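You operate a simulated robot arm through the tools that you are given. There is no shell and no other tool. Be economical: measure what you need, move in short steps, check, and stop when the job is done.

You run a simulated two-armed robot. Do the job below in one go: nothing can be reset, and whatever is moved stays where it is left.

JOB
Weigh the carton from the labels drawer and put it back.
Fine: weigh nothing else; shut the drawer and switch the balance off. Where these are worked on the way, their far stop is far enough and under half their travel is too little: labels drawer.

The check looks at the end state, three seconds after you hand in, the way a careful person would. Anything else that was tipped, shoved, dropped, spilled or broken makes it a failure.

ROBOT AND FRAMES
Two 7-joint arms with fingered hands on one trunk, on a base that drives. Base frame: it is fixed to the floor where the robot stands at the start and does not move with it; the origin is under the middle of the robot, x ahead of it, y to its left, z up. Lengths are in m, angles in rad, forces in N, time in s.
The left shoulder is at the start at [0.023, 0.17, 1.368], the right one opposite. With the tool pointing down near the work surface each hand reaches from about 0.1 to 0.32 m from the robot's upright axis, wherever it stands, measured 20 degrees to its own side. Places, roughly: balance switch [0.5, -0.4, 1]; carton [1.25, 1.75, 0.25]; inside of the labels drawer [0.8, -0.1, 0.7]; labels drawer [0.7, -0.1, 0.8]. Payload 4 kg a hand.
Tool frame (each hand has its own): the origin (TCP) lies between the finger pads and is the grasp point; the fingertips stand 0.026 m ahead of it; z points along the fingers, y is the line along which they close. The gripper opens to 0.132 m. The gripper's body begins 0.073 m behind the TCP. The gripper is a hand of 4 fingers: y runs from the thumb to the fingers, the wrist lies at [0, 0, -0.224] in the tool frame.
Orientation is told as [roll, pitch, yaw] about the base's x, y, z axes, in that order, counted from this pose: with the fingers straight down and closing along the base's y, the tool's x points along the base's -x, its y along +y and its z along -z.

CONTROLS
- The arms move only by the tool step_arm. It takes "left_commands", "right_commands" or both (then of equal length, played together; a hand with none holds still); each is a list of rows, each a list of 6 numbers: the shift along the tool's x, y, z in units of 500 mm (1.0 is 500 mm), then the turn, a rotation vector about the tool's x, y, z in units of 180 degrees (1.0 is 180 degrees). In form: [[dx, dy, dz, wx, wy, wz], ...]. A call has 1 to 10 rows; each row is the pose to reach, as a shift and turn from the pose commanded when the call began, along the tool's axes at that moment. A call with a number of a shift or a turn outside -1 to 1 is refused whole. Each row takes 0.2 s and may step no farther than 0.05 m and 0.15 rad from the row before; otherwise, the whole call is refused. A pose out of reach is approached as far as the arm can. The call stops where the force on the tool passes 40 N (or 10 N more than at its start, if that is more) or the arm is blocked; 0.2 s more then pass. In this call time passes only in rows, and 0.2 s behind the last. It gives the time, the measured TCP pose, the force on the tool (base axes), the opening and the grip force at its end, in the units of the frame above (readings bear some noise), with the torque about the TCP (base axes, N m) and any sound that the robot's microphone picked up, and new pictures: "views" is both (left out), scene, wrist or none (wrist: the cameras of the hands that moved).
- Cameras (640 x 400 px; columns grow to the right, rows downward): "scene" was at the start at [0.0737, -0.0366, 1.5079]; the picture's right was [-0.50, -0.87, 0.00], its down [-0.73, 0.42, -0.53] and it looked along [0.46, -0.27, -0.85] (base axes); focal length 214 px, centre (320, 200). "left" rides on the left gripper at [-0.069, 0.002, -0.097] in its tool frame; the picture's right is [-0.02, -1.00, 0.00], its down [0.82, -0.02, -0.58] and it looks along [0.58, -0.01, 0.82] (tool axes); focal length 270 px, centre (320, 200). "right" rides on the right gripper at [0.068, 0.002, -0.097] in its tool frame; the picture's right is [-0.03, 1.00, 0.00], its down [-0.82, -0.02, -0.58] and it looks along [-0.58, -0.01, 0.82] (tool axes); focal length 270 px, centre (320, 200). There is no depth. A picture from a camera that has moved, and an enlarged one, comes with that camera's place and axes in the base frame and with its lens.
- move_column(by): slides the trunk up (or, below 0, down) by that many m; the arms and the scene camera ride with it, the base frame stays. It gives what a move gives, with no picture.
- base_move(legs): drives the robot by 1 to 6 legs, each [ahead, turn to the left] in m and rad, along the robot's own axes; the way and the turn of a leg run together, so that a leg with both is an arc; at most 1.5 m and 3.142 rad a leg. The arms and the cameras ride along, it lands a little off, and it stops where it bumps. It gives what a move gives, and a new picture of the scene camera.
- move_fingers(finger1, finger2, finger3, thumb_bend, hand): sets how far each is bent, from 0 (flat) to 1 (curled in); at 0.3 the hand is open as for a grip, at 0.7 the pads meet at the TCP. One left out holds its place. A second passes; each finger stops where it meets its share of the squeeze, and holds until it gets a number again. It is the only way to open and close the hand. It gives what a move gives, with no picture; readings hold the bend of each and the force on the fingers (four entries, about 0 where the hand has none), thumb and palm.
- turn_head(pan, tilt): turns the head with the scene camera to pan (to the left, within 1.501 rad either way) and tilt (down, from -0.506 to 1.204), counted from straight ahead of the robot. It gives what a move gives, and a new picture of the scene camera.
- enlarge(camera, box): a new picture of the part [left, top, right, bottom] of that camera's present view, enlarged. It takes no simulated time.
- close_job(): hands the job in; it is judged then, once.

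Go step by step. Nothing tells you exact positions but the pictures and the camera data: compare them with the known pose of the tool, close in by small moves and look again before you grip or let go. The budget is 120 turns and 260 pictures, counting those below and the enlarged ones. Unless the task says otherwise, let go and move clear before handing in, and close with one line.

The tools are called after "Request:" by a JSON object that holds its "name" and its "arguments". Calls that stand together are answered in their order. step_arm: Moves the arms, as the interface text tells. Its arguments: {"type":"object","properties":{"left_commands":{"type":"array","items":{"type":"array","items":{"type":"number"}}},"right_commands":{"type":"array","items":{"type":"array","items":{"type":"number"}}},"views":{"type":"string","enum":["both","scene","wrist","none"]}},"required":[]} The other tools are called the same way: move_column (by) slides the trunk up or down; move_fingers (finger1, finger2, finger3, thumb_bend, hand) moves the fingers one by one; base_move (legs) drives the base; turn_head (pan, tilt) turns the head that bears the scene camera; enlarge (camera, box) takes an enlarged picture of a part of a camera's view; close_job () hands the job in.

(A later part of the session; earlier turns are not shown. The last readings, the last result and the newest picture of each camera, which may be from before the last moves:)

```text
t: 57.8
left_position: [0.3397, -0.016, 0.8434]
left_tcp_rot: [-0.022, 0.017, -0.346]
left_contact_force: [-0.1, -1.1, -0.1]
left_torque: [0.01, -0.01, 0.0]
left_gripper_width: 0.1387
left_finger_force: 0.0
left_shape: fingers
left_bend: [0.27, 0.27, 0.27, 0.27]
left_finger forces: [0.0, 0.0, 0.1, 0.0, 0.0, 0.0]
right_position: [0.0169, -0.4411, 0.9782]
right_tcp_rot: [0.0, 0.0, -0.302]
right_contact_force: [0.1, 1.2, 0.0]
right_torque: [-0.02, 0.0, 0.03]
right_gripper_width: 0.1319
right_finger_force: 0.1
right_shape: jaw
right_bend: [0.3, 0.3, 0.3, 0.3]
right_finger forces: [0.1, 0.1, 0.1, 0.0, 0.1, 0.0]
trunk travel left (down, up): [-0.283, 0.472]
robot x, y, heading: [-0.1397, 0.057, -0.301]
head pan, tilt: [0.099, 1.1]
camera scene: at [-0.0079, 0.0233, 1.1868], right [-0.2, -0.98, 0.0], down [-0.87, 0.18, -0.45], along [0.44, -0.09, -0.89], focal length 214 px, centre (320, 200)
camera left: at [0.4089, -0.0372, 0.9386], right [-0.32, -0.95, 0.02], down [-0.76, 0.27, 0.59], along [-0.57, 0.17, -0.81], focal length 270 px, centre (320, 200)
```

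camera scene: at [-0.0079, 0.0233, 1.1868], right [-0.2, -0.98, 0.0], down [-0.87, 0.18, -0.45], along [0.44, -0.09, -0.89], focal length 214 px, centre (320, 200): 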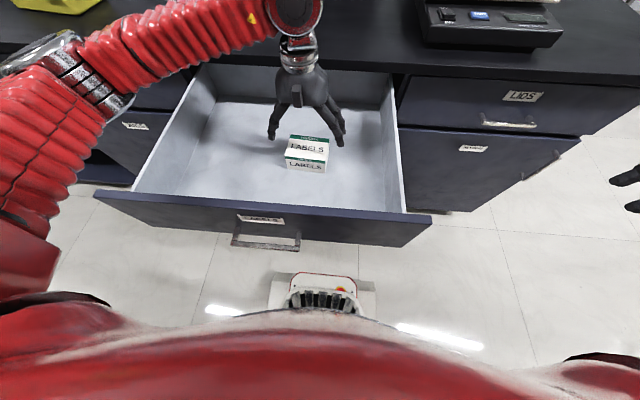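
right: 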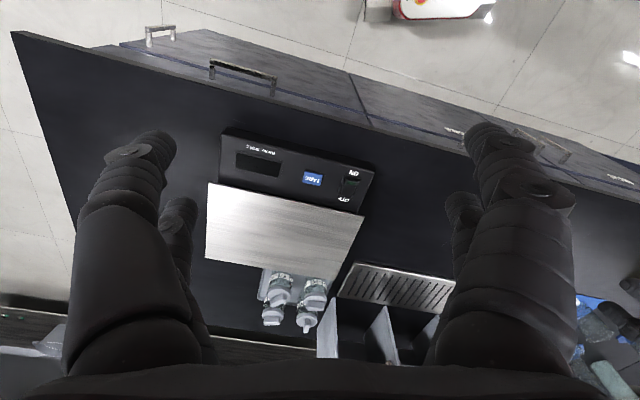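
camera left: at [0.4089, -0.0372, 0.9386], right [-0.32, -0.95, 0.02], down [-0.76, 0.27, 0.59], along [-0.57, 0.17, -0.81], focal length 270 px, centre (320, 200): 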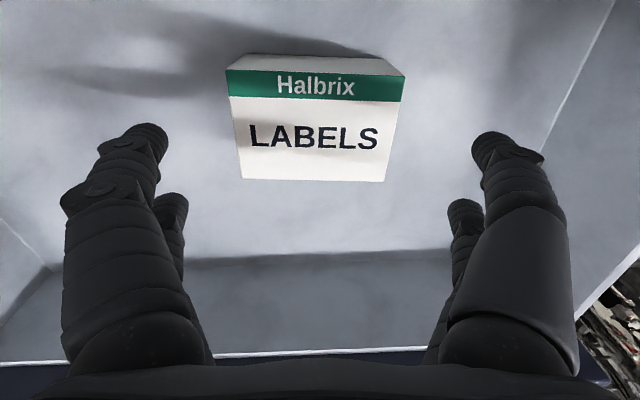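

Request:
{"name": "step_arm", "arguments": {"left_commands": [[-0.006, 0, 0.06, 0, 0, 0], [-0.008, 0, 0.12, 0, 0, 0], [-0.008, 0, 0.172, 0, 0, 0]], "views": "both"}}

```text
t: 58.6
left_position: [0.3438, -0.0204, 0.7554]
left_tcp_rot: [-0.021, 0.018, -0.345]
left_contact_force: [0.1, 0.2, -0.4]
left_torque: [0.02, 0.01, -0.03]
left_gripper_width: 0.1389
left_finger_force: 0.0
left_shape: fingers
left_bend: [0.27, 0.27, 0.27, 0.27]
left_finger forces: [0.1, 0.0, 0.0, 0.0, 0.1, 0.0]
right_position: [0.017, -0.4412, 0.9771]
right_tcp_rot: [0.001, 0.001, -0.3]
right_contact_force: [0.0, 0.8, 0.4]
right_torque: [0.02, -0.02, -0.01]
right_gripper_width: 0.1318
right_finger_force: 0.0
right_shape: jaw
right_bend: [0.3, 0.3, 0.3, 0.3]
right_finger forces: [0.0, 0.0, 0.1, 0.0, 0.1, 0.0]
trunk travel left (down, up): [-0.283, 0.472]
robot x, y, heading: [-0.1346, 0.0592, -0.307]
head pan, tilt: [0.099, 1.1]
camera scene: at [-0.0079, 0.0233, 1.1867], right [-0.2, -0.98, 0.0], down [-0.87, 0.18, -0.45], along [0.44, -0.09, -0.89], focal length 214 px, centre (320, 200)
camera left: at [0.4108, -0.0406, 0.8516], right [-0.31, -0.95, 0.02], down [-0.76, 0.27, 0.59], along [-0.57, 0.17, -0.81], focal length 270 px, centre (320, 200)
```

scene: 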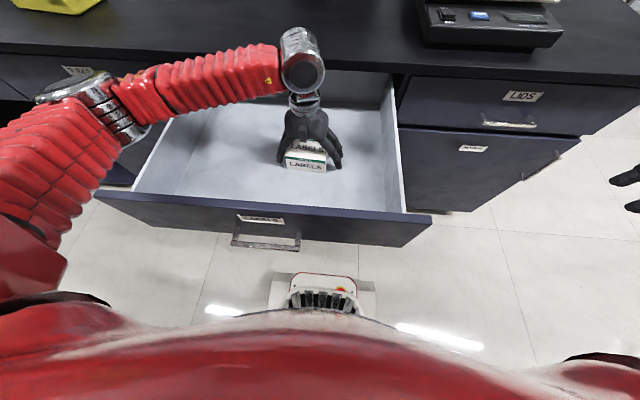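
left: 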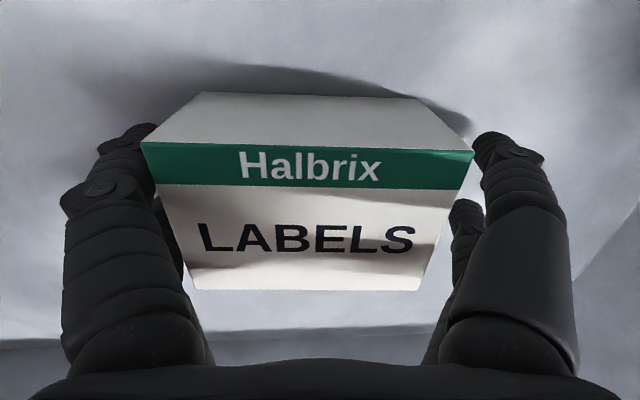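

The fingers straddle the carton. Closing.

Request:
{"name": "move_fingers", "arguments": {"hand": "left", "finger1": 0.5, "finger2": 0.5, "finger3": 0.5, "thumb_bend": 0.5}}

Request:
{"name": "step_arm", "arguments": {"left_commands": [[0, 0, -0.04, 0, 0, 0], [0, 0, -0.08, 0, 0, 0]], "views": "both"}}

```text
t: 59.6
left_position: [0.3437, -0.0207, 0.7576]
left_tcp_rot: [-0.023, 0.017, -0.346]
left_contact_force: [0.0, 0.0, -0.1]
left_torque: [0.0, 0.05, 0.01]
left_gripper_width: 0.0983
left_finger_force: 26.4
left_shape: fingers
left_bend: [0.44, 0.44, 0.45, 0.47]
left_finger forces: [13.3, 13.4, 8.7, 0.0, 18.3, 0.0]
right_position: [0.0172, -0.441, 0.9776]
right_tcp_rot: [0.0, 0.0, -0.302]
right_contact_force: [-0.1, 0.3, -0.1]
right_torque: [-0.02, -0.01, -0.01]
right_gripper_width: 0.1321
right_finger_force: 0.0
right_shape: jaw
right_bend: [0.3, 0.3, 0.3, 0.3]
right_finger forces: [0.0, 0.0, 0.0, 0.0, 0.0, 0.1]
trunk travel left (down, up): [-0.283, 0.472]
robot x, y, heading: [-0.1408, 0.064, -0.303]
head pan, tilt: [0.099, 1.1]
```

```text
t: 60.2
left_position: [0.3433, -0.0202, 0.797]
left_tcp_rot: [-0.023, 0.018, -0.344]
left_contact_force: [0.4, 0.6, -0.7]
left_torque: [-0.04, 0.01, -0.02]
left_gripper_width: 0.0981
left_finger_force: 26.6
left_shape: fingers
left_bend: [0.44, 0.44, 0.45, 0.47]
left_finger forces: [13.5, 13.3, 8.8, 0.0, 18.3, 0.1]
right_position: [0.0173, -0.4403, 0.9779]
right_tcp_rot: [0.0, 0.0, -0.304]
right_contact_force: [0.8, -0.3, -0.4]
right_torque: [0.0, -0.01, 0.01]
right_gripper_width: 0.1321
right_finger_force: 0.0
right_shape: jaw
right_bend: [0.3, 0.3, 0.3, 0.3]
right_finger forces: [0.1, 0.0, 0.0, 0.0, 0.0, 0.0]
trunk travel left (down, up): [-0.283, 0.472]
robot x, y, heading: [-0.1392, 0.0601, -0.299]
head pan, tilt: [0.099, 1.1]
camera scene: at [-0.008, 0.0233, 1.1868], right [-0.2, -0.98, 0.0], down [-0.87, 0.18, -0.45], along [0.44, -0.09, -0.89], focal length 214 px, centre (320, 200)
camera left: at [0.4114, -0.0409, 0.8917], right [-0.31, -0.95, 0.02], down [-0.76, 0.27, 0.59], along [-0.57, 0.17, -0.81], focal length 270 px, centre (320, 200)
```

scene: 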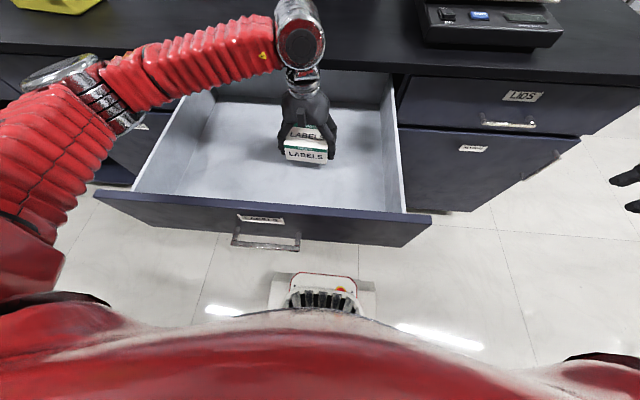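
left: 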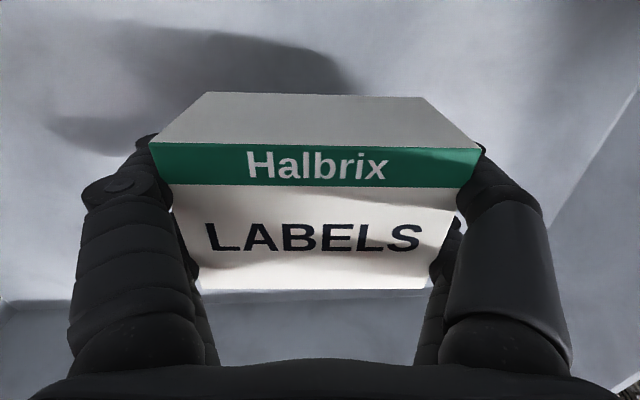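

Carton is held. I'll raise it, back off, and bring the right hand in front of the drawer panel to push it partly in so I can get close to the balance.

Request:
{"name": "step_arm", "arguments": {"left_commands": [[0, 0, -0.08, 0, 0, 0], [0, 0, -0.16, 0, 0, 0], [0, 0, -0.24, 0, 0, 0], [0, 0, -0.32, 0, 0, 0], [0, 0, -0.4, 0, 0, 0]], "views": "none"}}

Request:
{"name": "base_move", "arguments": {"legs": [[-0.085, 0]]}}

Request:
{"name": "move_fingers", "arguments": {"hand": "right", "finger1": 0.7, "finger2": 0.7, "finger3": 0.7, "thumb_bend": 0.7}}

Request:
{"name": "step_arm", "arguments": {"right_commands": [[0.02, 0.08, 0, 0, 0, 0], [0.02, 0.16, 0, 0, 0, 0], [0.02, 0.24, 0, 0, 0, 0], [0.02, 0.32, 0, 0, 0, 0], [0.02, 0.4, 0, 0, 0, 0], [0.02, 0.48, 0, 0, 0, 0]], "views": "scene"}}

```text
t: 61.4
left_position: [0.3498, -0.0167, 0.9976]
left_tcp_rot: [-0.023, 0.016, -0.347]
left_contact_force: [-0.8, 0.0, -2.0]
left_torque: [0.01, 0.04, 0.0]
left_gripper_width: 0.0981
left_finger_force: 26.8
left_shape: fingers
left_bend: [0.44, 0.44, 0.45, 0.47]
left_finger forces: [13.4, 13.3, 8.7, 0.1, 18.2, 0.0]
right_position: [0.0165, -0.441, 0.9773]
right_tcp_rot: [0.002, -0.001, -0.304]
right_contact_force: [-0.2, -0.3, 0.0]
right_torque: [-0.01, 0.02, -0.04]
right_gripper_width: 0.1321
right_finger_force: 0.0
right_shape: jaw
right_bend: [0.3, 0.3, 0.3, 0.3]
right_finger forces: [0.1, 0.0, 0.0, 0.1, 0.0, 0.0]
trunk travel left (down, up): [-0.283, 0.472]
robot x, y, heading: [-0.1397, 0.0607, -0.305]
head pan, tilt: [0.099, 1.1]
```

```text
t: 62.5
left_position: [0.2658, 0.0101, 0.997]
left_tcp_rot: [-0.022, 0.015, -0.347]
left_contact_force: [-0.7, 0.7, -0.7]
left_torque: [-0.01, -0.04, 0.0]
left_gripper_width: 0.0983
left_finger_force: 26.4
left_shape: fingers
left_bend: [0.44, 0.44, 0.45, 0.47]
left_finger forces: [13.3, 13.3, 8.7, 0.0, 18.1, 0.0]
right_position: [-0.0681, -0.4145, 0.9777]
right_tcp_rot: [0.0, -0.002, -0.302]
right_contact_force: [-0.9, 0.7, -0.5]
right_torque: [0.01, 0.04, 0.02]
right_gripper_width: 0.1322
right_finger_force: 0.1
right_shape: jaw
right_bend: [0.3, 0.3, 0.3, 0.3]
right_finger forces: [0.0, 0.0, 0.1, 0.0, 0.0, 0.0]
trunk travel left (down, up): [-0.283, 0.472]
robot x, y, heading: [-0.2225, 0.086, -0.309]
head pan, tilt: [0.099, 1.1]
camera scene: at [-0.0923, 0.0496, 1.187], right [-0.2, -0.98, 0.0], down [-0.87, 0.18, -0.45], along [0.45, -0.09, -0.89], focal length 214 px, centre (320, 200)
```

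scene: 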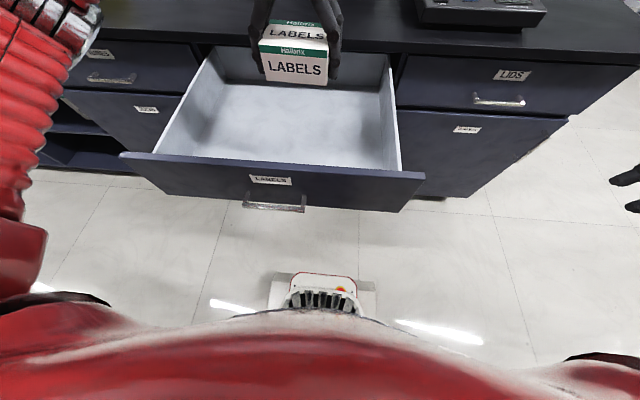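

```text
t: 63.5
left_position: [0.2679, 0.0094, 0.9969]
left_tcp_rot: [-0.023, 0.018, -0.346]
left_contact_force: [0.0, 1.0, -1.8]
left_torque: [-0.03, -0.02, 0.0]
left_gripper_width: 0.0984
left_finger_force: 27.0
left_shape: fingers
left_bend: [0.44, 0.44, 0.45, 0.47]
left_finger forces: [13.3, 13.4, 8.6, 0.0, 18.1, 0.0]
right_position: [-0.0663, -0.4152, 0.979]
right_tcp_rot: [0.001, 0.0, -0.304]
right_contact_force: [-0.1, 0.6, 0.4]
right_torque: [0.02, -0.01, -0.02]
right_gripper_width: 0.0015
right_finger_force: 0.0
right_shape: fingers
right_bend: [0.7, 0.7, 0.7, 0.7]
right_finger forces: [0.0, 0.0, 0.0, 0.0, 0.0, 0.0]
trunk travel left (down, up): [-0.283, 0.472]
robot x, y, heading: [-0.222, 0.0817, -0.303]
head pan, tilt: [0.099, 1.1]
```

```text
t: 64.9
left_position: [0.269, 0.0097, 0.9975]
left_tcp_rot: [-0.023, 0.02, -0.347]
left_contact_force: [-1.1, -0.4, -0.8]
left_torque: [0.02, 0.02, -0.02]
left_gripper_width: 0.0981
left_finger_force: 26.8
left_shape: fingers
left_bend: [0.44, 0.44, 0.45, 0.47]
left_finger forces: [13.3, 13.3, 8.6, 0.0, 18.2, 0.0]
right_position: [-0.0032, -0.1823, 0.9792]
right_tcp_rot: [-0.001, 0.002, -0.304]
right_contact_force: [0.1, -0.9, -0.1]
right_torque: [0.01, -0.01, 0.01]
right_gripper_width: 0.0016
right_finger_force: 0.1
right_shape: fingers
right_bend: [0.7, 0.7, 0.7, 0.7]
right_finger forces: [0.0, 0.0, 0.0, 0.0, 0.1, 0.0]
trunk travel left (down, up): [-0.283, 0.472]
robot x, y, heading: [-0.2208, 0.0864, -0.305]
head pan, tilt: [0.099, 1.1]
camera scene: at [-0.0898, 0.0491, 1.1866], right [-0.2, -0.98, 0.0], down [-0.87, 0.18, -0.45], along [0.44, -0.09, -0.89], focal length 214 px, centre (320, 200)
```

scene: 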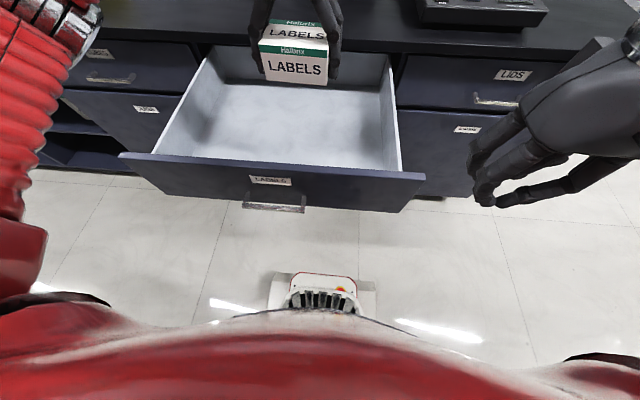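

Request:
{"name": "step_arm", "arguments": {"right_commands": [[0.02, 0.08, 0, 0, 0, 0], [0.02, 0.16, 0, 0, 0, 0], [0.02, 0.2, 0.05, 0, 0, 0], [0.02, 0.2, 0.13, 0, 0, 0], [0.02, 0.2, 0.21, 0, 0, 0], [0.02, 0.2, 0.29, 0, 0, 0], [0.02, 0.2, 0.37, 0, 0, 0]], "views": "both"}}

```text
t: 66.5
left_position: [0.2666, 0.0097, 0.9979]
left_tcp_rot: [-0.022, 0.018, -0.348]
left_contact_force: [0.5, 0.0, -1.6]
left_torque: [-0.01, -0.02, 0.03]
left_gripper_width: 0.0982
left_finger_force: 26.4
left_shape: fingers
left_bend: [0.44, 0.44, 0.45, 0.47]
left_finger forces: [13.5, 13.2, 8.6, 0.1, 18.1, 0.1]
right_position: [0.033, -0.1639, 0.8732]
right_tcp_rot: [0.001, 0.003, -0.301]
right_contact_force: [0.3, 0.4, 0.0]
right_torque: [-0.01, -0.03, 0.01]
right_gripper_width: 0.0014
right_finger_force: 0.1
right_shape: fingers
right_bend: [0.7, 0.7, 0.7, 0.7]
right_finger forces: [0.1, 0.1, 0.0, 0.1, 0.1, 0.0]
right hand out of reach, approached as far as the arm can: row 2, 3, 4, 5, 6, 7
trunk travel left (down, up): [-0.283, 0.472]
robot x, y, heading: [-0.2238, 0.0828, -0.302]
head pan, tilt: [0.099, 1.1]
camera scene: at [-0.091, 0.0495, 1.1869], right [-0.2, -0.98, 0.0], down [-0.87, 0.18, -0.45], along [0.44, -0.09, -0.89], focal length 214 px, centre (320, 200)
camera right: at [-0.0314, -0.1434, 0.9699], right [0.32, 0.95, 0.0], down [0.77, -0.26, 0.58], along [0.55, -0.18, -0.82], focal length 270 px, centre (320, 200)
```

scene: 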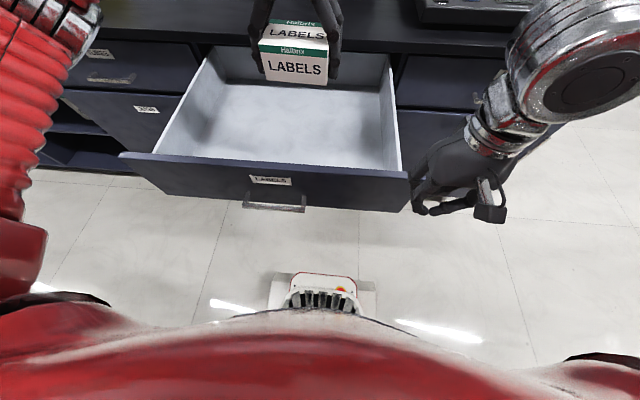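
right: 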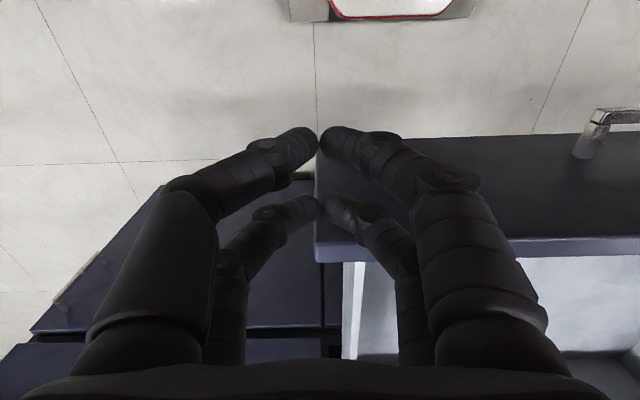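

Right arm is too folded at this trunk height. I'll raise the trunk so the right arm can hang lower in front of the panel.

Request:
{"name": "move_column", "arguments": {"by": 0.22}}

Request:
{"name": "step_arm", "arguments": {"right_commands": [[0.05, 0.06, 0, 0, 0, 0], [0.08, 0.14, 0, 0, 0, 0], [0.08, 0.14, 0.08, 0, 0, 0], [0.08, 0.14, 0.16, 0, 0, 0], [0.08, 0.14, 0.24, 0, 0, 0], [0.08, 0.14, 0.32, 0, 0, 0]], "views": "both"}}

```text
t: 68.8
left_position: [0.2683, 0.009, 1.2184]
left_tcp_rot: [-0.024, 0.019, -0.348]
left_contact_force: [-0.1, -0.3, -2.5]
left_torque: [0.01, -0.01, -0.02]
left_gripper_width: 0.098
left_finger_force: 26.8
left_shape: fingers
left_bend: [0.44, 0.44, 0.45, 0.47]
left_finger forces: [13.3, 13.1, 8.7, 0.0, 18.2, 0.0]
right_position: [0.0356, -0.1658, 1.0961]
right_tcp_rot: [-0.001, 0.0, -0.303]
right_contact_force: [0.2, -0.6, 0.0]
right_torque: [0.01, 0.01, 0.02]
right_gripper_width: 0.0012
right_finger_force: 0.0
right_shape: fingers
right_bend: [0.7, 0.7, 0.7, 0.7]
right_finger forces: [0.1, 0.0, 0.0, 0.0, 0.0, 0.1]
trunk travel left (down, up): [-0.503, 0.252]
robot x, y, heading: [-0.224, 0.087, -0.308]
head pan, tilt: [0.099, 1.1]
```

```text
t: 70.2
left_position: [0.269, 0.0075, 1.2163]
left_tcp_rot: [-0.022, 0.021, -0.347]
left_contact_force: [0.8, 0.0, -2.0]
left_torque: [0.03, 0.01, -0.01]
left_gripper_width: 0.0982
left_finger_force: 26.7
left_shape: fingers
left_bend: [0.44, 0.44, 0.45, 0.47]
left_finger forces: [13.3, 13.1, 8.7, 0.0, 18.2, 0.0]
right_position: [0.0694, -0.177, 0.9801]
right_tcp_rot: [0.012, 0.029, -0.286]
right_contact_force: [0.1, -0.6, -0.5]
right_torque: [0.01, 0.03, 0.0]
right_gripper_width: 0.0013
right_finger_force: 0.1
right_shape: fingers
right_bend: [0.7, 0.7, 0.7, 0.7]
right_finger forces: [0.0, 0.1, 0.1, 0.2, 0.0, 0.1]
right hand out of reach, approached as far as the arm can: row 1, 2, 3, 4, 5, 6
trunk travel left (down, up): [-0.503, 0.252]
robot x, y, heading: [-0.2222, 0.0854, -0.306]
head pan, tilt: [0.099, 1.1]
camera scene: at [-0.1378, 0.0628, 1.4093], right [-0.2, -0.98, 0.0], down [-0.87, 0.18, -0.45], along [0.44, -0.09, -0.89], focal length 214 px, centre (320, 200)
camera right: at [0.0069, -0.1587, 1.0774], right [0.3, 0.95, 0.01], down [0.79, -0.26, 0.55], along [0.53, -0.16, -0.83], focal length 270 px, centre (320, 200)
```

scene: 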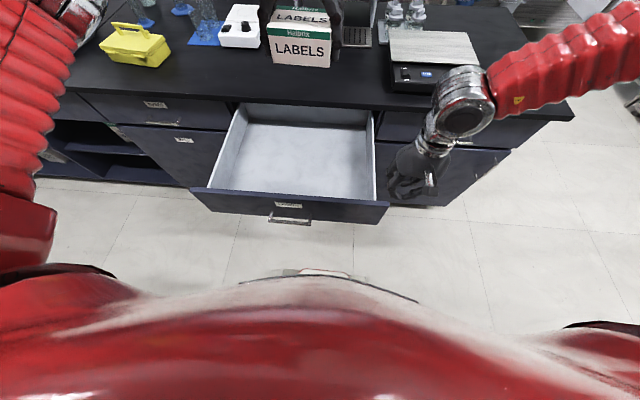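
right: 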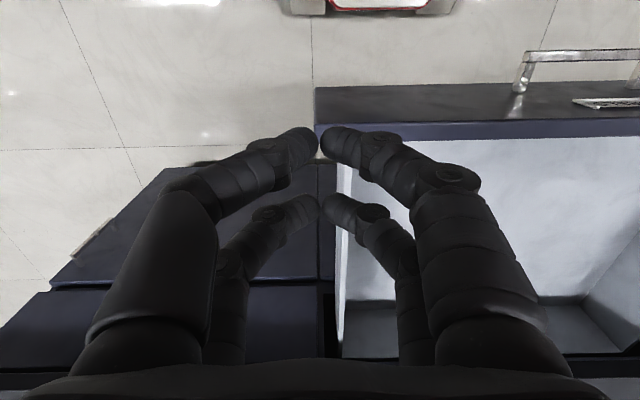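

The right arm can't fold in there. Instead I'll drive round the right side of the open drawer (trunk high, so the chest is above it), where both hands can serve the balance. First raise the right hand and ease forward.

Request:
{"name": "step_arm", "arguments": {"right_commands": [[0, 0, -0.08, 0, 0, 0], [0, 0, -0.16, 0, 0, 0], [0, 0, -0.24, 0, 0, 0], [0, -0.06, -0.3, 0, 0, 0]], "views": "none"}}

Request:
{"name": "base_move", "arguments": {"legs": [[0.1, 0], [0, -1.57], [0.29, 0]]}}

```text
t: 71.2
left_position: [0.2661, 0.0091, 1.2188]
left_tcp_rot: [-0.021, 0.015, -0.347]
left_contact_force: [-0.1, 1.4, -2.3]
left_torque: [-0.01, 0.0, 0.01]
left_gripper_width: 0.0984
left_finger_force: 26.1
left_shape: fingers
left_bend: [0.44, 0.44, 0.45, 0.47]
left_finger forces: [13.3, 13.2, 8.7, 0.0, 18.1, 0.0]
right_position: [0.0573, -0.202, 1.126]
right_tcp_rot: [-0.001, 0.0, -0.302]
right_contact_force: [-0.3, -0.2, -0.2]
right_torque: [0.05, 0.0, 0.02]
right_gripper_width: 0.0013
right_finger_force: 0.2
right_shape: fingers
right_bend: [0.7, 0.7, 0.7, 0.7]
right_finger forces: [0.0, 0.1, 0.1, 0.0, 0.0, 0.0]
trunk travel left (down, up): [-0.503, 0.252]
robot x, y, heading: [-0.2198, 0.0856, -0.307]
head pan, tilt: [0.099, 1.1]
```

```text
t: 75.2
left_position: [0.0515, -0.4098, 1.2176]
left_tcp_rot: [-0.016, 0.018, -1.388]
left_contact_force: [-1.8, 0.2, -1.8]
left_torque: [0.02, -0.08, -0.02]
left_gripper_width: 0.098
left_finger_force: 26.8
left_shape: fingers
left_bend: [0.44, 0.44, 0.45, 0.47]
left_finger forces: [13.4, 13.2, 8.9, 0.0, 18.0, 0.1]
right_position: [-0.2358, -0.3357, 1.1254]
right_tcp_rot: [0.005, -0.001, -1.346]
right_contact_force: [-1.8, 0.0, -1.2]
right_torque: [0.0, -0.08, 0.0]
right_gripper_width: 0.0008
right_finger_force: 0.0
right_shape: fingers
right_bend: [0.7, 0.7, 0.7, 0.7]
right_finger forces: [0.1, 0.0, 0.0, 0.0, 0.0, 0.0]
trunk travel left (down, up): [-0.503, 0.252]
robot x, y, heading: [-0.0694, 0.0712, -1.383]
head pan, tilt: [0.099, 1.1]
stopped in leg 2: the robot was blocked; the commanded pose is now the measured one
camera scene: at [-0.0548, -0.0161, 1.4096], right [-0.96, -0.28, -0.01], down [-0.25, 0.86, -0.45], along [0.13, -0.43, -0.89], focal length 214 px, centre (320, 200)
```

scene: 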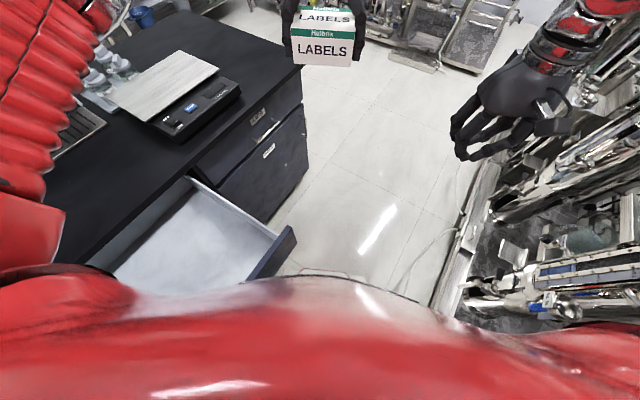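

Request:
{"name": "turn_head", "arguments": {"pan": 1.0, "tilt": 1.15}}

Request:
{"name": "turn_head", "arguments": {"pan": -1.4, "tilt": 0.8}}

Request:
{"name": "enlarge", "arguments": {"camera": "left", "box": [0, 0, 640, 400]}}

Request:
{"name": "enlarge", "arguments": {"camera": "right", "box": [0, 0, 640, 400]}}

```text
t: 76.4
left_position: [0.0587, -0.4088, 1.2182]
left_tcp_rot: [-0.023, 0.019, -1.387]
left_contact_force: [-0.1, 0.7, -2.2]
left_torque: [0.02, -0.02, -0.01]
left_gripper_width: 0.0979
left_finger_force: 26.3
left_shape: fingers
left_bend: [0.44, 0.44, 0.45, 0.47]
left_finger forces: [13.5, 13.1, 8.8, 0.0, 18.0, 0.0]
right_position: [-0.2309, -0.334, 1.1261]
right_tcp_rot: [0.002, -0.001, -1.346]
right_contact_force: [1.0, -0.8, -0.3]
right_torque: [-0.01, 0.02, 0.01]
right_gripper_width: 0.001
right_finger_force: 0.1
right_shape: fingers
right_bend: [0.7, 0.7, 0.7, 0.7]
right_finger forces: [0.0, 0.1, 0.1, 0.0, 0.0, 0.0]
trunk travel left (down, up): [-0.503, 0.252]
robot x, y, heading: [-0.069, 0.0698, -1.384]
head pan, tilt: [1.0, 1.15]
camera scene: at [-0.0112, 0.0237, 1.4065], right [-0.38, -0.93, 0.0], down [-0.85, 0.35, -0.41], along [0.38, -0.15, -0.91], focal length 214 px, centre (320, 200)
```

scene: 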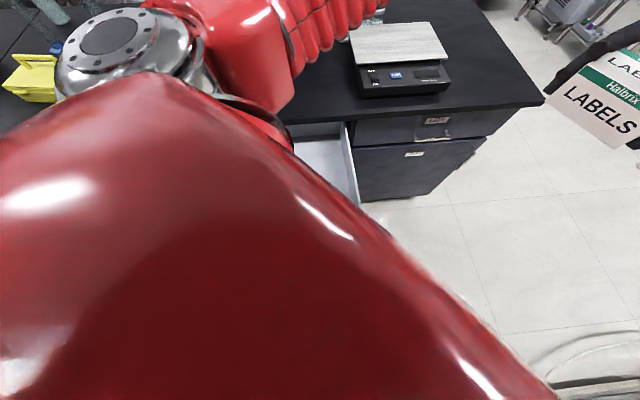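

```text
t: 78.6
left_position: [0.0574, -0.4087, 1.218]
left_tcp_rot: [-0.022, 0.02, -1.388]
left_contact_force: [-0.1, -0.4, -1.8]
left_torque: [-0.01, 0.01, -0.04]
left_gripper_width: 0.098
left_finger_force: 26.3
left_shape: fingers
left_bend: [0.44, 0.44, 0.45, 0.47]
left_finger forces: [13.5, 13.1, 8.8, 0.0, 17.9, 0.0]
right_position: [-0.2318, -0.3344, 1.126]
right_tcp_rot: [0.001, -0.002, -1.345]
right_contact_force: [-0.5, 0.6, -0.8]
right_torque: [0.02, 0.04, -0.02]
right_gripper_width: 0.0011
right_finger_force: 0.1
right_shape: fingers
right_bend: [0.7, 0.7, 0.7, 0.7]
right_finger forces: [0.0, 0.0, 0.0, 0.0, 0.0, 0.0]
trunk travel left (down, up): [-0.503, 0.252]
robot x, y, heading: [-0.073, 0.0689, -1.386]
head pan, tilt: [-1.4, 0.799]
camera scene: at [-0.1419, 0.0181, 1.4314], right [-0.35, 0.94, 0.0], down [0.67, 0.25, -0.7], along [-0.65, -0.24, -0.72], focal length 214 px, centre (320, 200)
```

scene: 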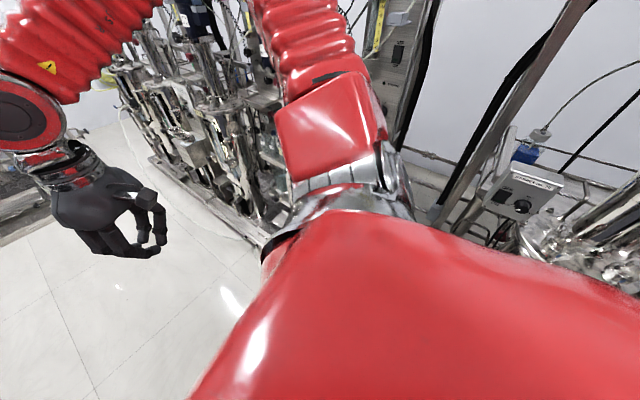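

```text
1.00 times, centred on (320, 200) of left (not enlarged: the box is as wide or as high as the picture)
camera zoom: at [0.0746, -0.4779, 1.3133], right [-0.98, -0.21, 0.02], down [-0.15, 0.79, 0.59], along [-0.14, 0.58, -0.81], focal length 270 px, centre (320, 200)
```

zoom: 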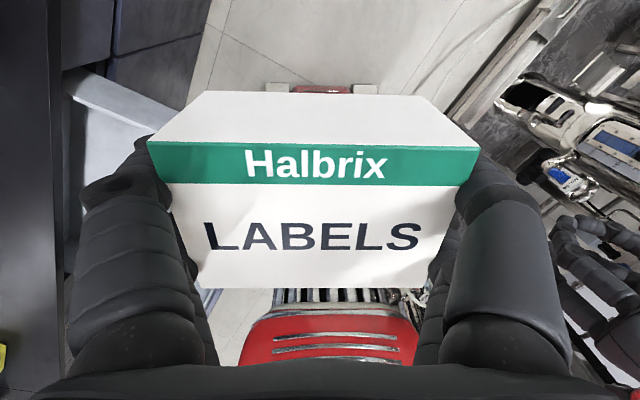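

```text
1.00 times, centred on (320, 200) of right (not enlarged: the box is as wide or as high as the picture)
camera zoom: at [-0.2456, -0.2669, 1.2225], right [0.98, 0.2, 0.0], down [0.16, -0.8, 0.58], along [0.12, -0.57, -0.82], focal length 270 px, centre (320, 200)
```

zoom: 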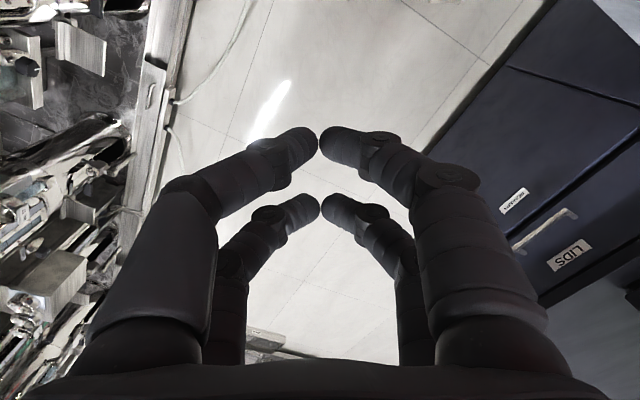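

The right arm met equipment while turning, but this heading already leads past the drawer corner. I'll drive forward in short legs.

Request:
{"name": "base_move", "arguments": {"legs": [[0.15, -0.1]]}}

Request:
{"name": "turn_head", "arguments": {"pan": 0.8, "tilt": 1.1}}

```text
t: 80.0
left_position: [0.0287, -0.5707, 1.2173]
left_tcp_rot: [-0.023, 0.02, -1.485]
left_contact_force: [-0.1, -0.9, -0.6]
left_torque: [0.05, 0.0, 0.0]
left_gripper_width: 0.0978
left_finger_force: 26.8
left_shape: fingers
left_bend: [0.44, 0.44, 0.45, 0.47]
left_finger forces: [13.5, 13.2, 8.8, 0.1, 18.0, 0.1]
right_position: [-0.2509, -0.4666, 1.1256]
right_tcp_rot: [0.0, 0.0, -1.444]
right_contact_force: [-0.2, -0.6, 0.8]
right_torque: [0.01, -0.01, 0.0]
right_gripper_width: 0.0009
right_finger_force: 0.1
right_shape: fingers
right_bend: [0.7, 0.7, 0.7, 0.7]
right_finger forces: [0.0, 0.0, 0.0, 0.0, 0.0, 0.1]
trunk travel left (down, up): [-0.503, 0.252]
robot x, y, heading: [-0.0495, -0.0812, -1.486]
head pan, tilt: [-1.4, 0.799]
camera scene: at [-0.1235, -0.1253, 1.4313], right [-0.26, 0.97, 0.0], down [0.69, 0.18, -0.7], along [-0.67, -0.18, -0.72], focal length 214 px, centre (320, 200)
```

scene: 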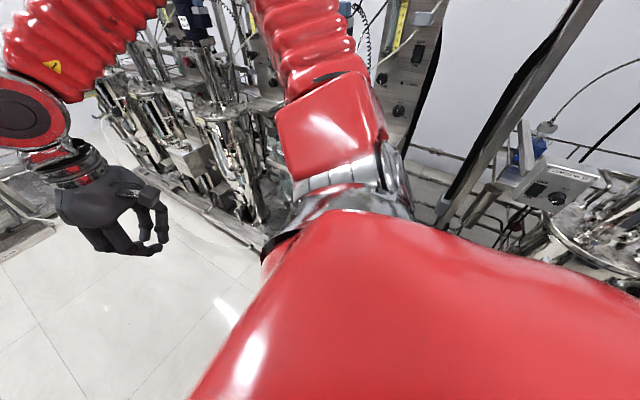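

```text
t: 82.0
left_position: [0.0301, -0.5682, 1.2185]
left_tcp_rot: [-0.023, 0.02, -1.486]
left_contact_force: [-0.3, -0.3, -1.7]
left_torque: [-0.01, -0.01, 0.03]
left_gripper_width: 0.0977
left_finger_force: 27.0
left_shape: fingers
left_bend: [0.44, 0.44, 0.45, 0.47]
left_finger forces: [13.5, 13.2, 8.8, 0.0, 17.9, 0.0]
right_position: [-0.2505, -0.4659, 1.1258]
right_tcp_rot: [0.001, -0.001, -1.444]
right_contact_force: [0.4, 0.2, -0.3]
right_torque: [0.01, -0.02, 0.01]
right_gripper_width: 0.0014
right_finger_force: 0.1
right_shape: fingers
right_bend: [0.7, 0.7, 0.7, 0.7]
right_finger forces: [0.0, 0.1, 0.1, 0.1, 0.1, 0.1]
trunk travel left (down, up): [-0.503, 0.252]
robot x, y, heading: [-0.0447, -0.0803, -1.486]
head pan, tilt: [0.799, 1.1]
camera scene: at [0.0046, -0.1431, 1.4096], right [-0.63, -0.77, 0.0], down [-0.69, 0.56, -0.45], along [0.35, -0.29, -0.89], focal length 214 px, centre (320, 200)
```

scene: 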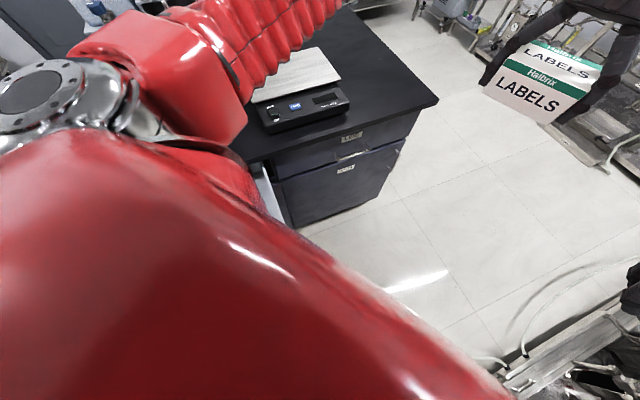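

Request:
{"name": "base_move", "arguments": {"legs": [[0.22, 0]]}}

```text
t: 83.7
left_position: [0.0508, -0.7868, 1.2179]
left_tcp_rot: [-0.024, 0.018, -1.484]
left_contact_force: [0.7, 0.0, -2.3]
left_torque: [0.02, 0.01, -0.02]
left_gripper_width: 0.098
left_finger_force: 26.3
left_shape: fingers
left_bend: [0.44, 0.44, 0.45, 0.47]
left_finger forces: [13.5, 13.0, 8.9, 0.0, 17.9, 0.0]
right_position: [-0.2282, -0.685, 1.127]
right_tcp_rot: [0.001, 0.0, -1.44]
right_contact_force: [0.6, -0.7, 0.0]
right_torque: [0.02, -0.02, 0.01]
right_gripper_width: 0.001
right_finger_force: 0.1
right_shape: fingers
right_bend: [0.7, 0.7, 0.7, 0.7]
right_finger forces: [0.1, 0.0, 0.0, 0.0, 0.0, 0.0]
trunk travel left (down, up): [-0.503, 0.252]
robot x, y, heading: [-0.0295, -0.2994, -1.478]
head pan, tilt: [0.799, 1.1]
camera scene: at [0.0242, -0.362, 1.4095], right [-0.63, -0.78, 0.0], down [-0.69, 0.56, -0.45], along [0.35, -0.28, -0.89], focal length 214 px, centre (320, 200)
```

scene: 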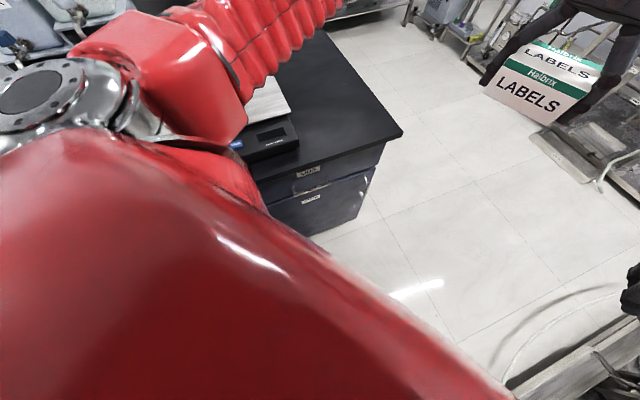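

Request:
{"name": "base_move", "arguments": {"legs": [[0, 1.17]]}}

Request:
{"name": "turn_head", "arguments": {"pan": 0.0, "tilt": 0.9}}

```text
t: 87.1
left_position: [0.452, -0.4555, 1.2194]
left_tcp_rot: [-0.026, 0.018, -0.395]
left_contact_force: [0.7, 0.3, -1.6]
left_torque: [-0.07, 0.08, 0.02]
left_gripper_width: 0.0978
left_finger_force: 25.6
left_shape: fingers
left_bend: [0.45, 0.44, 0.45, 0.47]
left_finger forces: [13.2, 13.0, 8.7, 0.0, 17.6, 0.0]
right_position: [0.2315, -0.6559, 1.1262]
right_tcp_rot: [0.004, 0.003, -0.349]
right_contact_force: [1.0, 1.9, -1.5]
right_torque: [-0.01, 0.02, -0.02]
right_gripper_width: 0.0013
right_finger_force: 0.1
right_shape: fingers
right_bend: [0.7, 0.7, 0.7, 0.7]
right_finger forces: [0.0, 0.1, 0.2, 0.0, 0.1, 0.1]
trunk travel left (down, up): [-0.503, 0.252]
robot x, y, heading: [-0.0448, -0.3584, -0.355]
head pan, tilt: [0.799, 1.1]
stopped in leg 1: the robot was blocked; the commanded pose is now the measured one
camera scene: at [0.034, -0.3378, 1.4093], right [0.43, -0.9, 0.0], down [-0.8, -0.39, -0.45], along [0.41, 0.2, -0.89], focal length 214 px, centre (320, 200)
```

scene: 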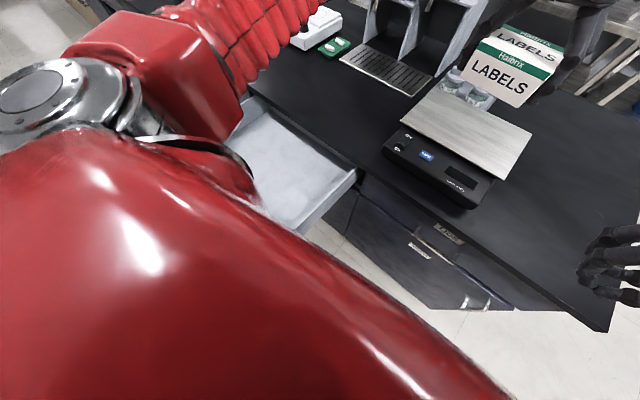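

```text
t: 88.2
left_position: [0.4478, -0.4583, 1.2205]
left_tcp_rot: [-0.022, 0.018, -0.398]
left_contact_force: [0.0, -0.4, -2.1]
left_torque: [0.02, 0.04, 0.01]
left_gripper_width: 0.0979
left_finger_force: 26.3
left_shape: fingers
left_bend: [0.45, 0.44, 0.45, 0.47]
left_finger forces: [13.3, 13.1, 8.7, 0.0, 17.6, 0.1]
right_position: [0.2286, -0.6594, 1.1275]
right_tcp_rot: [0.002, -0.002, -0.35]
right_contact_force: [0.1, -0.1, -0.6]
right_torque: [-0.02, -0.01, -0.02]
right_gripper_width: 0.0011
right_finger_force: 0.0
right_shape: fingers
right_bend: [0.7, 0.7, 0.7, 0.7]
right_finger forces: [0.1, 0.1, 0.1, 0.0, 0.0, 0.1]
trunk travel left (down, up): [-0.503, 0.252]
robot x, y, heading: [-0.0465, -0.3592, -0.347]
head pan, tilt: [0.0, 0.901]
camera scene: at [0.0447, -0.394, 1.4234], right [-0.34, -0.94, 0.0], down [-0.74, 0.27, -0.62], along [0.58, -0.21, -0.78], focal length 214 px, centre (320, 200)
```

scene: 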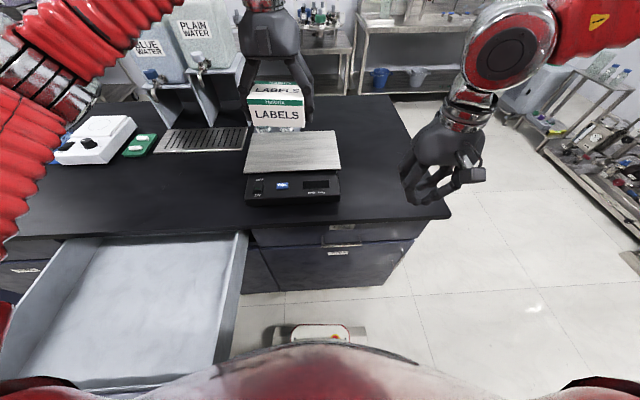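

I'm now squarely right of the drawer with the balance ahead. I'll park the carton on the clear bench left of the balance so the left hand can switch the balance on with an empty pan.

Request:
{"name": "step_arm", "arguments": {"left_commands": [[0.01, 0.085, 0, 0, 0, 0], [0.02, 0.17, 0, 0, 0, 0], [0.03, 0.255, 0, 0, 0, 0], [0.04, 0.34, 0, 0, 0, 0], [0.05, 0.42, 0, 0, 0, 0], [0.055, 0.5, 0, 0, 0, 0], [0.06, 0.577, 0, 0, 0, 0]], "views": "scene"}}

```text
t: 89.8
left_position: [0.5312, -0.1787, 1.2134]
left_tcp_rot: [-0.024, 0.018, -0.398]
left_contact_force: [0.2, 0.1, -2.0]
left_torque: [-0.02, -0.03, -0.03]
left_gripper_width: 0.098
left_finger_force: 25.6
left_shape: fingers
left_bend: [0.45, 0.44, 0.45, 0.47]
left_finger forces: [13.2, 12.8, 8.7, 0.0, 17.4, 0.0]
right_position: [0.2274, -0.6594, 1.1283]
right_tcp_rot: [0.001, -0.002, -0.352]
right_contact_force: [0.7, 0.5, -0.2]
right_torque: [0.01, 0.0, -0.02]
right_gripper_width: 0.001
right_finger_force: 0.0
right_shape: fingers
right_bend: [0.7, 0.7, 0.7, 0.7]
right_finger forces: [0.0, 0.1, 0.0, 0.1, 0.1, 0.0]
trunk travel left (down, up): [-0.503, 0.252]
robot x, y, heading: [-0.0455, -0.3562, -0.35]
head pan, tilt: [0.0, 0.901]
camera scene: at [0.0445, -0.3926, 1.4235], right [-0.34, -0.94, 0.0], down [-0.74, 0.27, -0.62], along [0.58, -0.21, -0.78], focal length 214 px, centre (320, 200)
```

scene: 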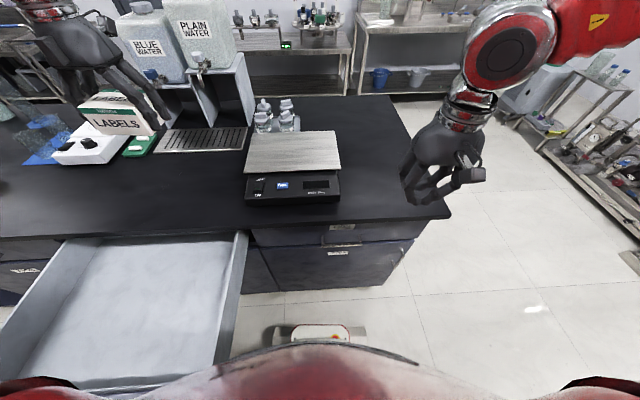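

Request:
{"name": "step_arm", "arguments": {"left_commands": [[0, 0, 0.09, 0, 0, 0], [0, 0, 0.18, 0, 0, 0], [0, 0, 0.27, 0, 0, 0], [0, 0, 0.36, 0, 0, 0], [0, 0, 0.44, 0, 0, 0]], "views": "scene"}}

Request:
{"name": "enlarge", "arguments": {"camera": "scene", "box": [80, 100, 400, 300]}}

```text
t: 91.0
left_position: [0.5261, -0.1838, 0.9912]
left_tcp_rot: [-0.024, 0.017, -0.397]
left_contact_force: [0.6, 0.8, -1.8]
left_torque: [-0.05, 0.04, 0.01]
left_gripper_width: 0.098
left_finger_force: 25.8
left_shape: fingers
left_bend: [0.45, 0.44, 0.45, 0.47]
left_finger forces: [13.1, 12.7, 8.8, 0.0, 17.3, 0.0]
right_position: [0.2288, -0.6587, 1.1288]
right_tcp_rot: [0.001, -0.001, -0.352]
right_contact_force: [-0.2, 0.2, 0.1]
right_torque: [0.01, 0.02, -0.05]
right_gripper_width: 0.0012
right_finger_force: 0.1
right_shape: fingers
right_bend: [0.7, 0.7, 0.7, 0.7]
right_finger forces: [0.1, 0.0, 0.0, 0.0, 0.1, 0.0]
trunk travel left (down, up): [-0.503, 0.252]
robot x, y, heading: [-0.0493, -0.3574, -0.349]
head pan, tilt: [0.0, 0.901]
camera scene: at [0.045, -0.3934, 1.4234], right [-0.34, -0.94, 0.0], down [-0.74, 0.27, -0.62], along [0.58, -0.21, -0.78], focal length 214 px, centre (320, 200)
```

scene: 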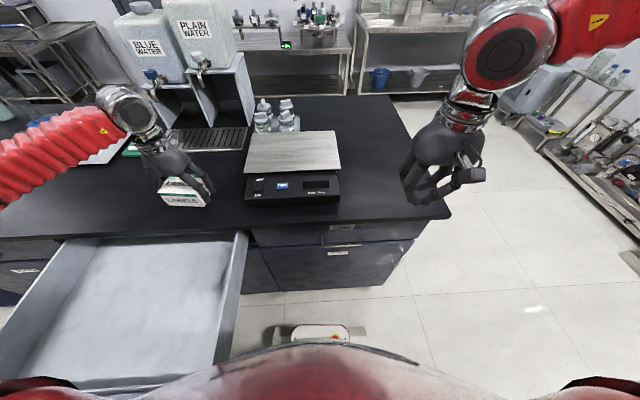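

```text
2.00 times, centred on (240, 200) of scene
camera zoom: at [0.045, -0.3934, 1.4234], right [-0.34, -0.94, 0.0], down [-0.74, 0.27, -0.62], along [0.58, -0.21, -0.78], focal length 429 px, centre (480, 200)
```

zoom: 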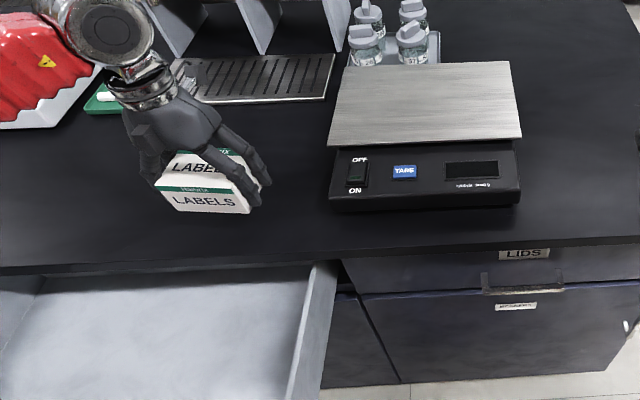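

Request:
{"name": "step_arm", "arguments": {"left_commands": [[0, 0, 0.05, 0, 0, 0], [0, 0, 0.07, 0, 0, 0], [0, 0, 0.082, 0, 0, 0], [0, 0, 0.094, 0, 0, 0], [0, 0, 0.106, 0, 0, 0], [0, 0, 0.118, 0, 0, 0], [0, 0, 0.13, 0, 0, 0], [0, 0, 0.142, 0, 0, 0]], "views": "both"}}

```text
t: 93.0
left_position: [0.5275, -0.1869, 0.9317]
left_tcp_rot: [-0.025, 0.004, -0.395]
left_contact_force: [-7.2, 2.7, 19.3]
left_torque: [0.27, -0.07, 0.15]
left_gripper_width: 0.0979
left_finger_force: 25.6
left_shape: fingers
left_bend: [0.46, 0.46, 0.45, 0.47]
left_finger forces: [13.1, 12.1, 8.9, 0.1, 16.1, 0.0]
right_position: [0.227, -0.6595, 1.1292]
right_tcp_rot: [0.002, -0.003, -0.352]
right_contact_force: [-0.3, 0.0, 0.2]
right_torque: [0.0, -0.01, -0.01]
right_gripper_width: 0.0011
right_finger_force: 0.1
right_shape: fingers
right_bend: [0.7, 0.7, 0.7, 0.7]
right_finger forces: [0.0, 0.0, 0.1, 0.1, 0.0, 0.1]
trunk travel left (down, up): [-0.503, 0.252]
robot x, y, heading: [-0.0514, -0.3594, -0.354]
head pan, tilt: [0.0, 0.901]
stopped in row 8 (left hand): the force on the tool passed its limit at 41 N (the readings are from after the stop); the commanded pose is now the measured one
camera scene: at [0.0429, -0.3938, 1.4236], right [-0.34, -0.94, 0.0], down [-0.74, 0.27, -0.62], along [0.58, -0.21, -0.78], focal length 214 px, centre (320, 200)
camera left: at [0.5927, -0.2105, 1.0276], right [-0.36, -0.93, 0.02], down [-0.75, 0.31, 0.58], along [-0.55, 0.19, -0.81], focal length 270 px, centre (320, 200)
```

scene: 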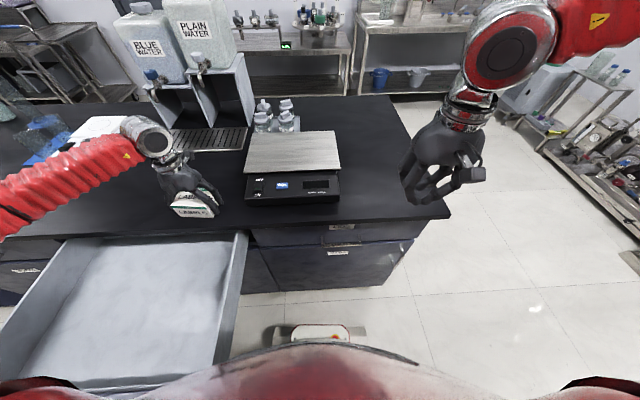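
left: 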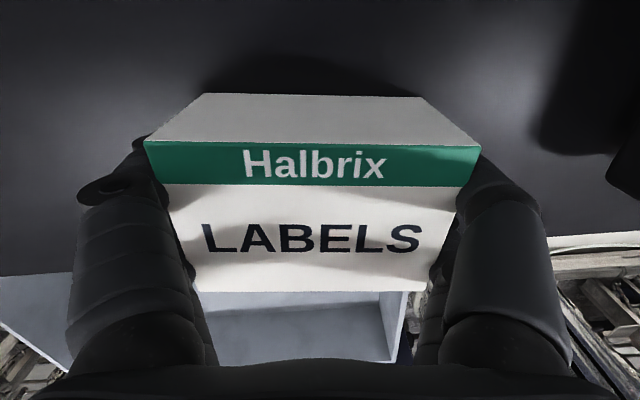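

Carton rests on the bench (top ≈0.897). Release and lift away.

Request:
{"name": "step_arm", "arguments": {"left_commands": [[0, 0, -0.006, 0, 0, 0]], "views": "none"}}

Request:
{"name": "move_fingers", "arguments": {"hand": "left", "finger1": 0.27, "finger2": 0.27, "finger3": 0.27, "thumb_bend": 0.27}}

Request:
{"name": "step_arm", "arguments": {"left_commands": [[0, 0, -0.04, 0, 0, 0], [0, 0, -0.12, 0, 0, 0], [0, 0, -0.2, 0, 0, 0], [0, 0, -0.26, 0, 0, 0]], "views": "both"}}

```text
t: 93.3
left_position: [0.5272, -0.188, 0.9334]
left_tcp_rot: [-0.024, 0.005, -0.395]
left_contact_force: [-2.0, 0.0, 6.0]
left_torque: [0.18, 0.01, 0.07]
left_gripper_width: 0.0977
left_finger_force: 25.2
left_shape: fingers
left_bend: [0.46, 0.46, 0.45, 0.47]
left_finger forces: [12.8, 12.3, 8.5, 0.0, 16.2, 0.1]
right_position: [0.2277, -0.6604, 1.1295]
right_tcp_rot: [0.002, -0.005, -0.351]
right_contact_force: [-0.5, -0.4, -0.6]
right_torque: [-0.01, 0.04, 0.01]
right_gripper_width: 0.0009
right_finger_force: 0.0
right_shape: fingers
right_bend: [0.7, 0.7, 0.7, 0.7]
right_finger forces: [0.0, 0.1, 0.0, 0.1, 0.0, 0.1]
trunk travel left (down, up): [-0.503, 0.252]
robot x, y, heading: [-0.0479, -0.357, -0.35]
head pan, tilt: [0.0, 0.901]
```

```text
t: 94.3
left_position: [0.5268, -0.1872, 0.932]
left_tcp_rot: [-0.022, 0.008, -0.394]
left_contact_force: [0.1, -0.1, 0.5]
left_torque: [-0.01, 0.0, 0.0]
left_gripper_width: 0.1388
left_finger_force: 0.0
left_shape: fingers
left_bend: [0.27, 0.27, 0.27, 0.27]
left_finger forces: [0.1, 0.0, 0.1, 0.0, 0.1, 0.0]
right_position: [0.2286, -0.6595, 1.1293]
right_tcp_rot: [0.002, -0.002, -0.351]
right_contact_force: [-0.8, -0.3, 0.2]
right_torque: [0.05, -0.01, -0.03]
right_gripper_width: 0.001
right_finger_force: 0.1
right_shape: fingers
right_bend: [0.7, 0.7, 0.7, 0.7]
right_finger forces: [0.0, 0.0, 0.0, 0.0, 0.0, 0.1]
trunk travel left (down, up): [-0.503, 0.252]
robot x, y, heading: [-0.0443, -0.3574, -0.353]
head pan, tilt: [0.0, 0.901]
```

```text
t: 95.3
left_position: [0.5286, -0.1846, 1.0604]
left_tcp_rot: [-0.022, 0.007, -0.394]
left_contact_force: [0.9, -0.2, -0.7]
left_torque: [0.01, -0.01, -0.03]
left_gripper_width: 0.139
left_finger_force: 0.0
left_shape: fingers
left_bend: [0.27, 0.27, 0.27, 0.27]
left_finger forces: [0.0, 0.0, 0.1, 0.0, 0.0, 0.0]
right_position: [0.2284, -0.6601, 1.129]
right_tcp_rot: [0.001, -0.002, -0.351]
right_contact_force: [-0.8, 0.1, -0.3]
right_torque: [0.03, 0.0, -0.03]
right_gripper_width: 0.001
right_finger_force: 0.0
right_shape: fingers
right_bend: [0.7, 0.7, 0.7, 0.7]
right_finger forces: [0.0, 0.0, 0.0, 0.1, 0.0, 0.1]
trunk travel left (down, up): [-0.503, 0.252]
robot x, y, heading: [-0.0447, -0.3572, -0.351]
head pan, tilt: [0.0, 0.901]
camera scene: at [0.0444, -0.3939, 1.4235], right [-0.34, -0.94, 0.0], down [-0.74, 0.27, -0.62], along [0.58, -0.21, -0.78], focal length 214 px, centre (320, 200)
camera left: at [0.5936, -0.208, 1.1564], right [-0.36, -0.93, 0.02], down [-0.75, 0.3, 0.58], along [-0.55, 0.19, -0.81], focal length 270 px, centre (320, 200)
```

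scene: 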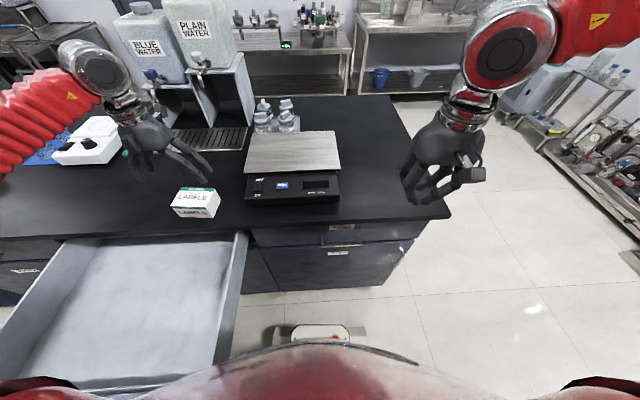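
left: 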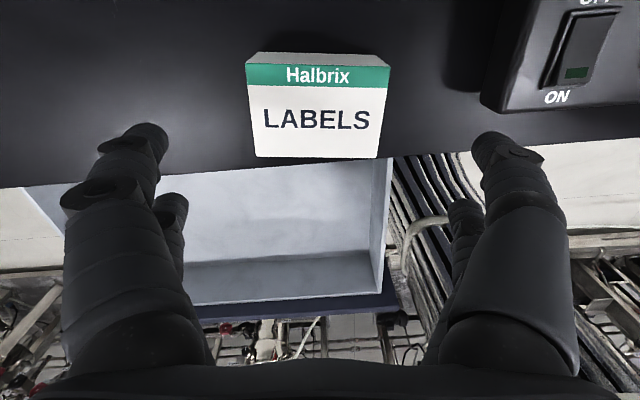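

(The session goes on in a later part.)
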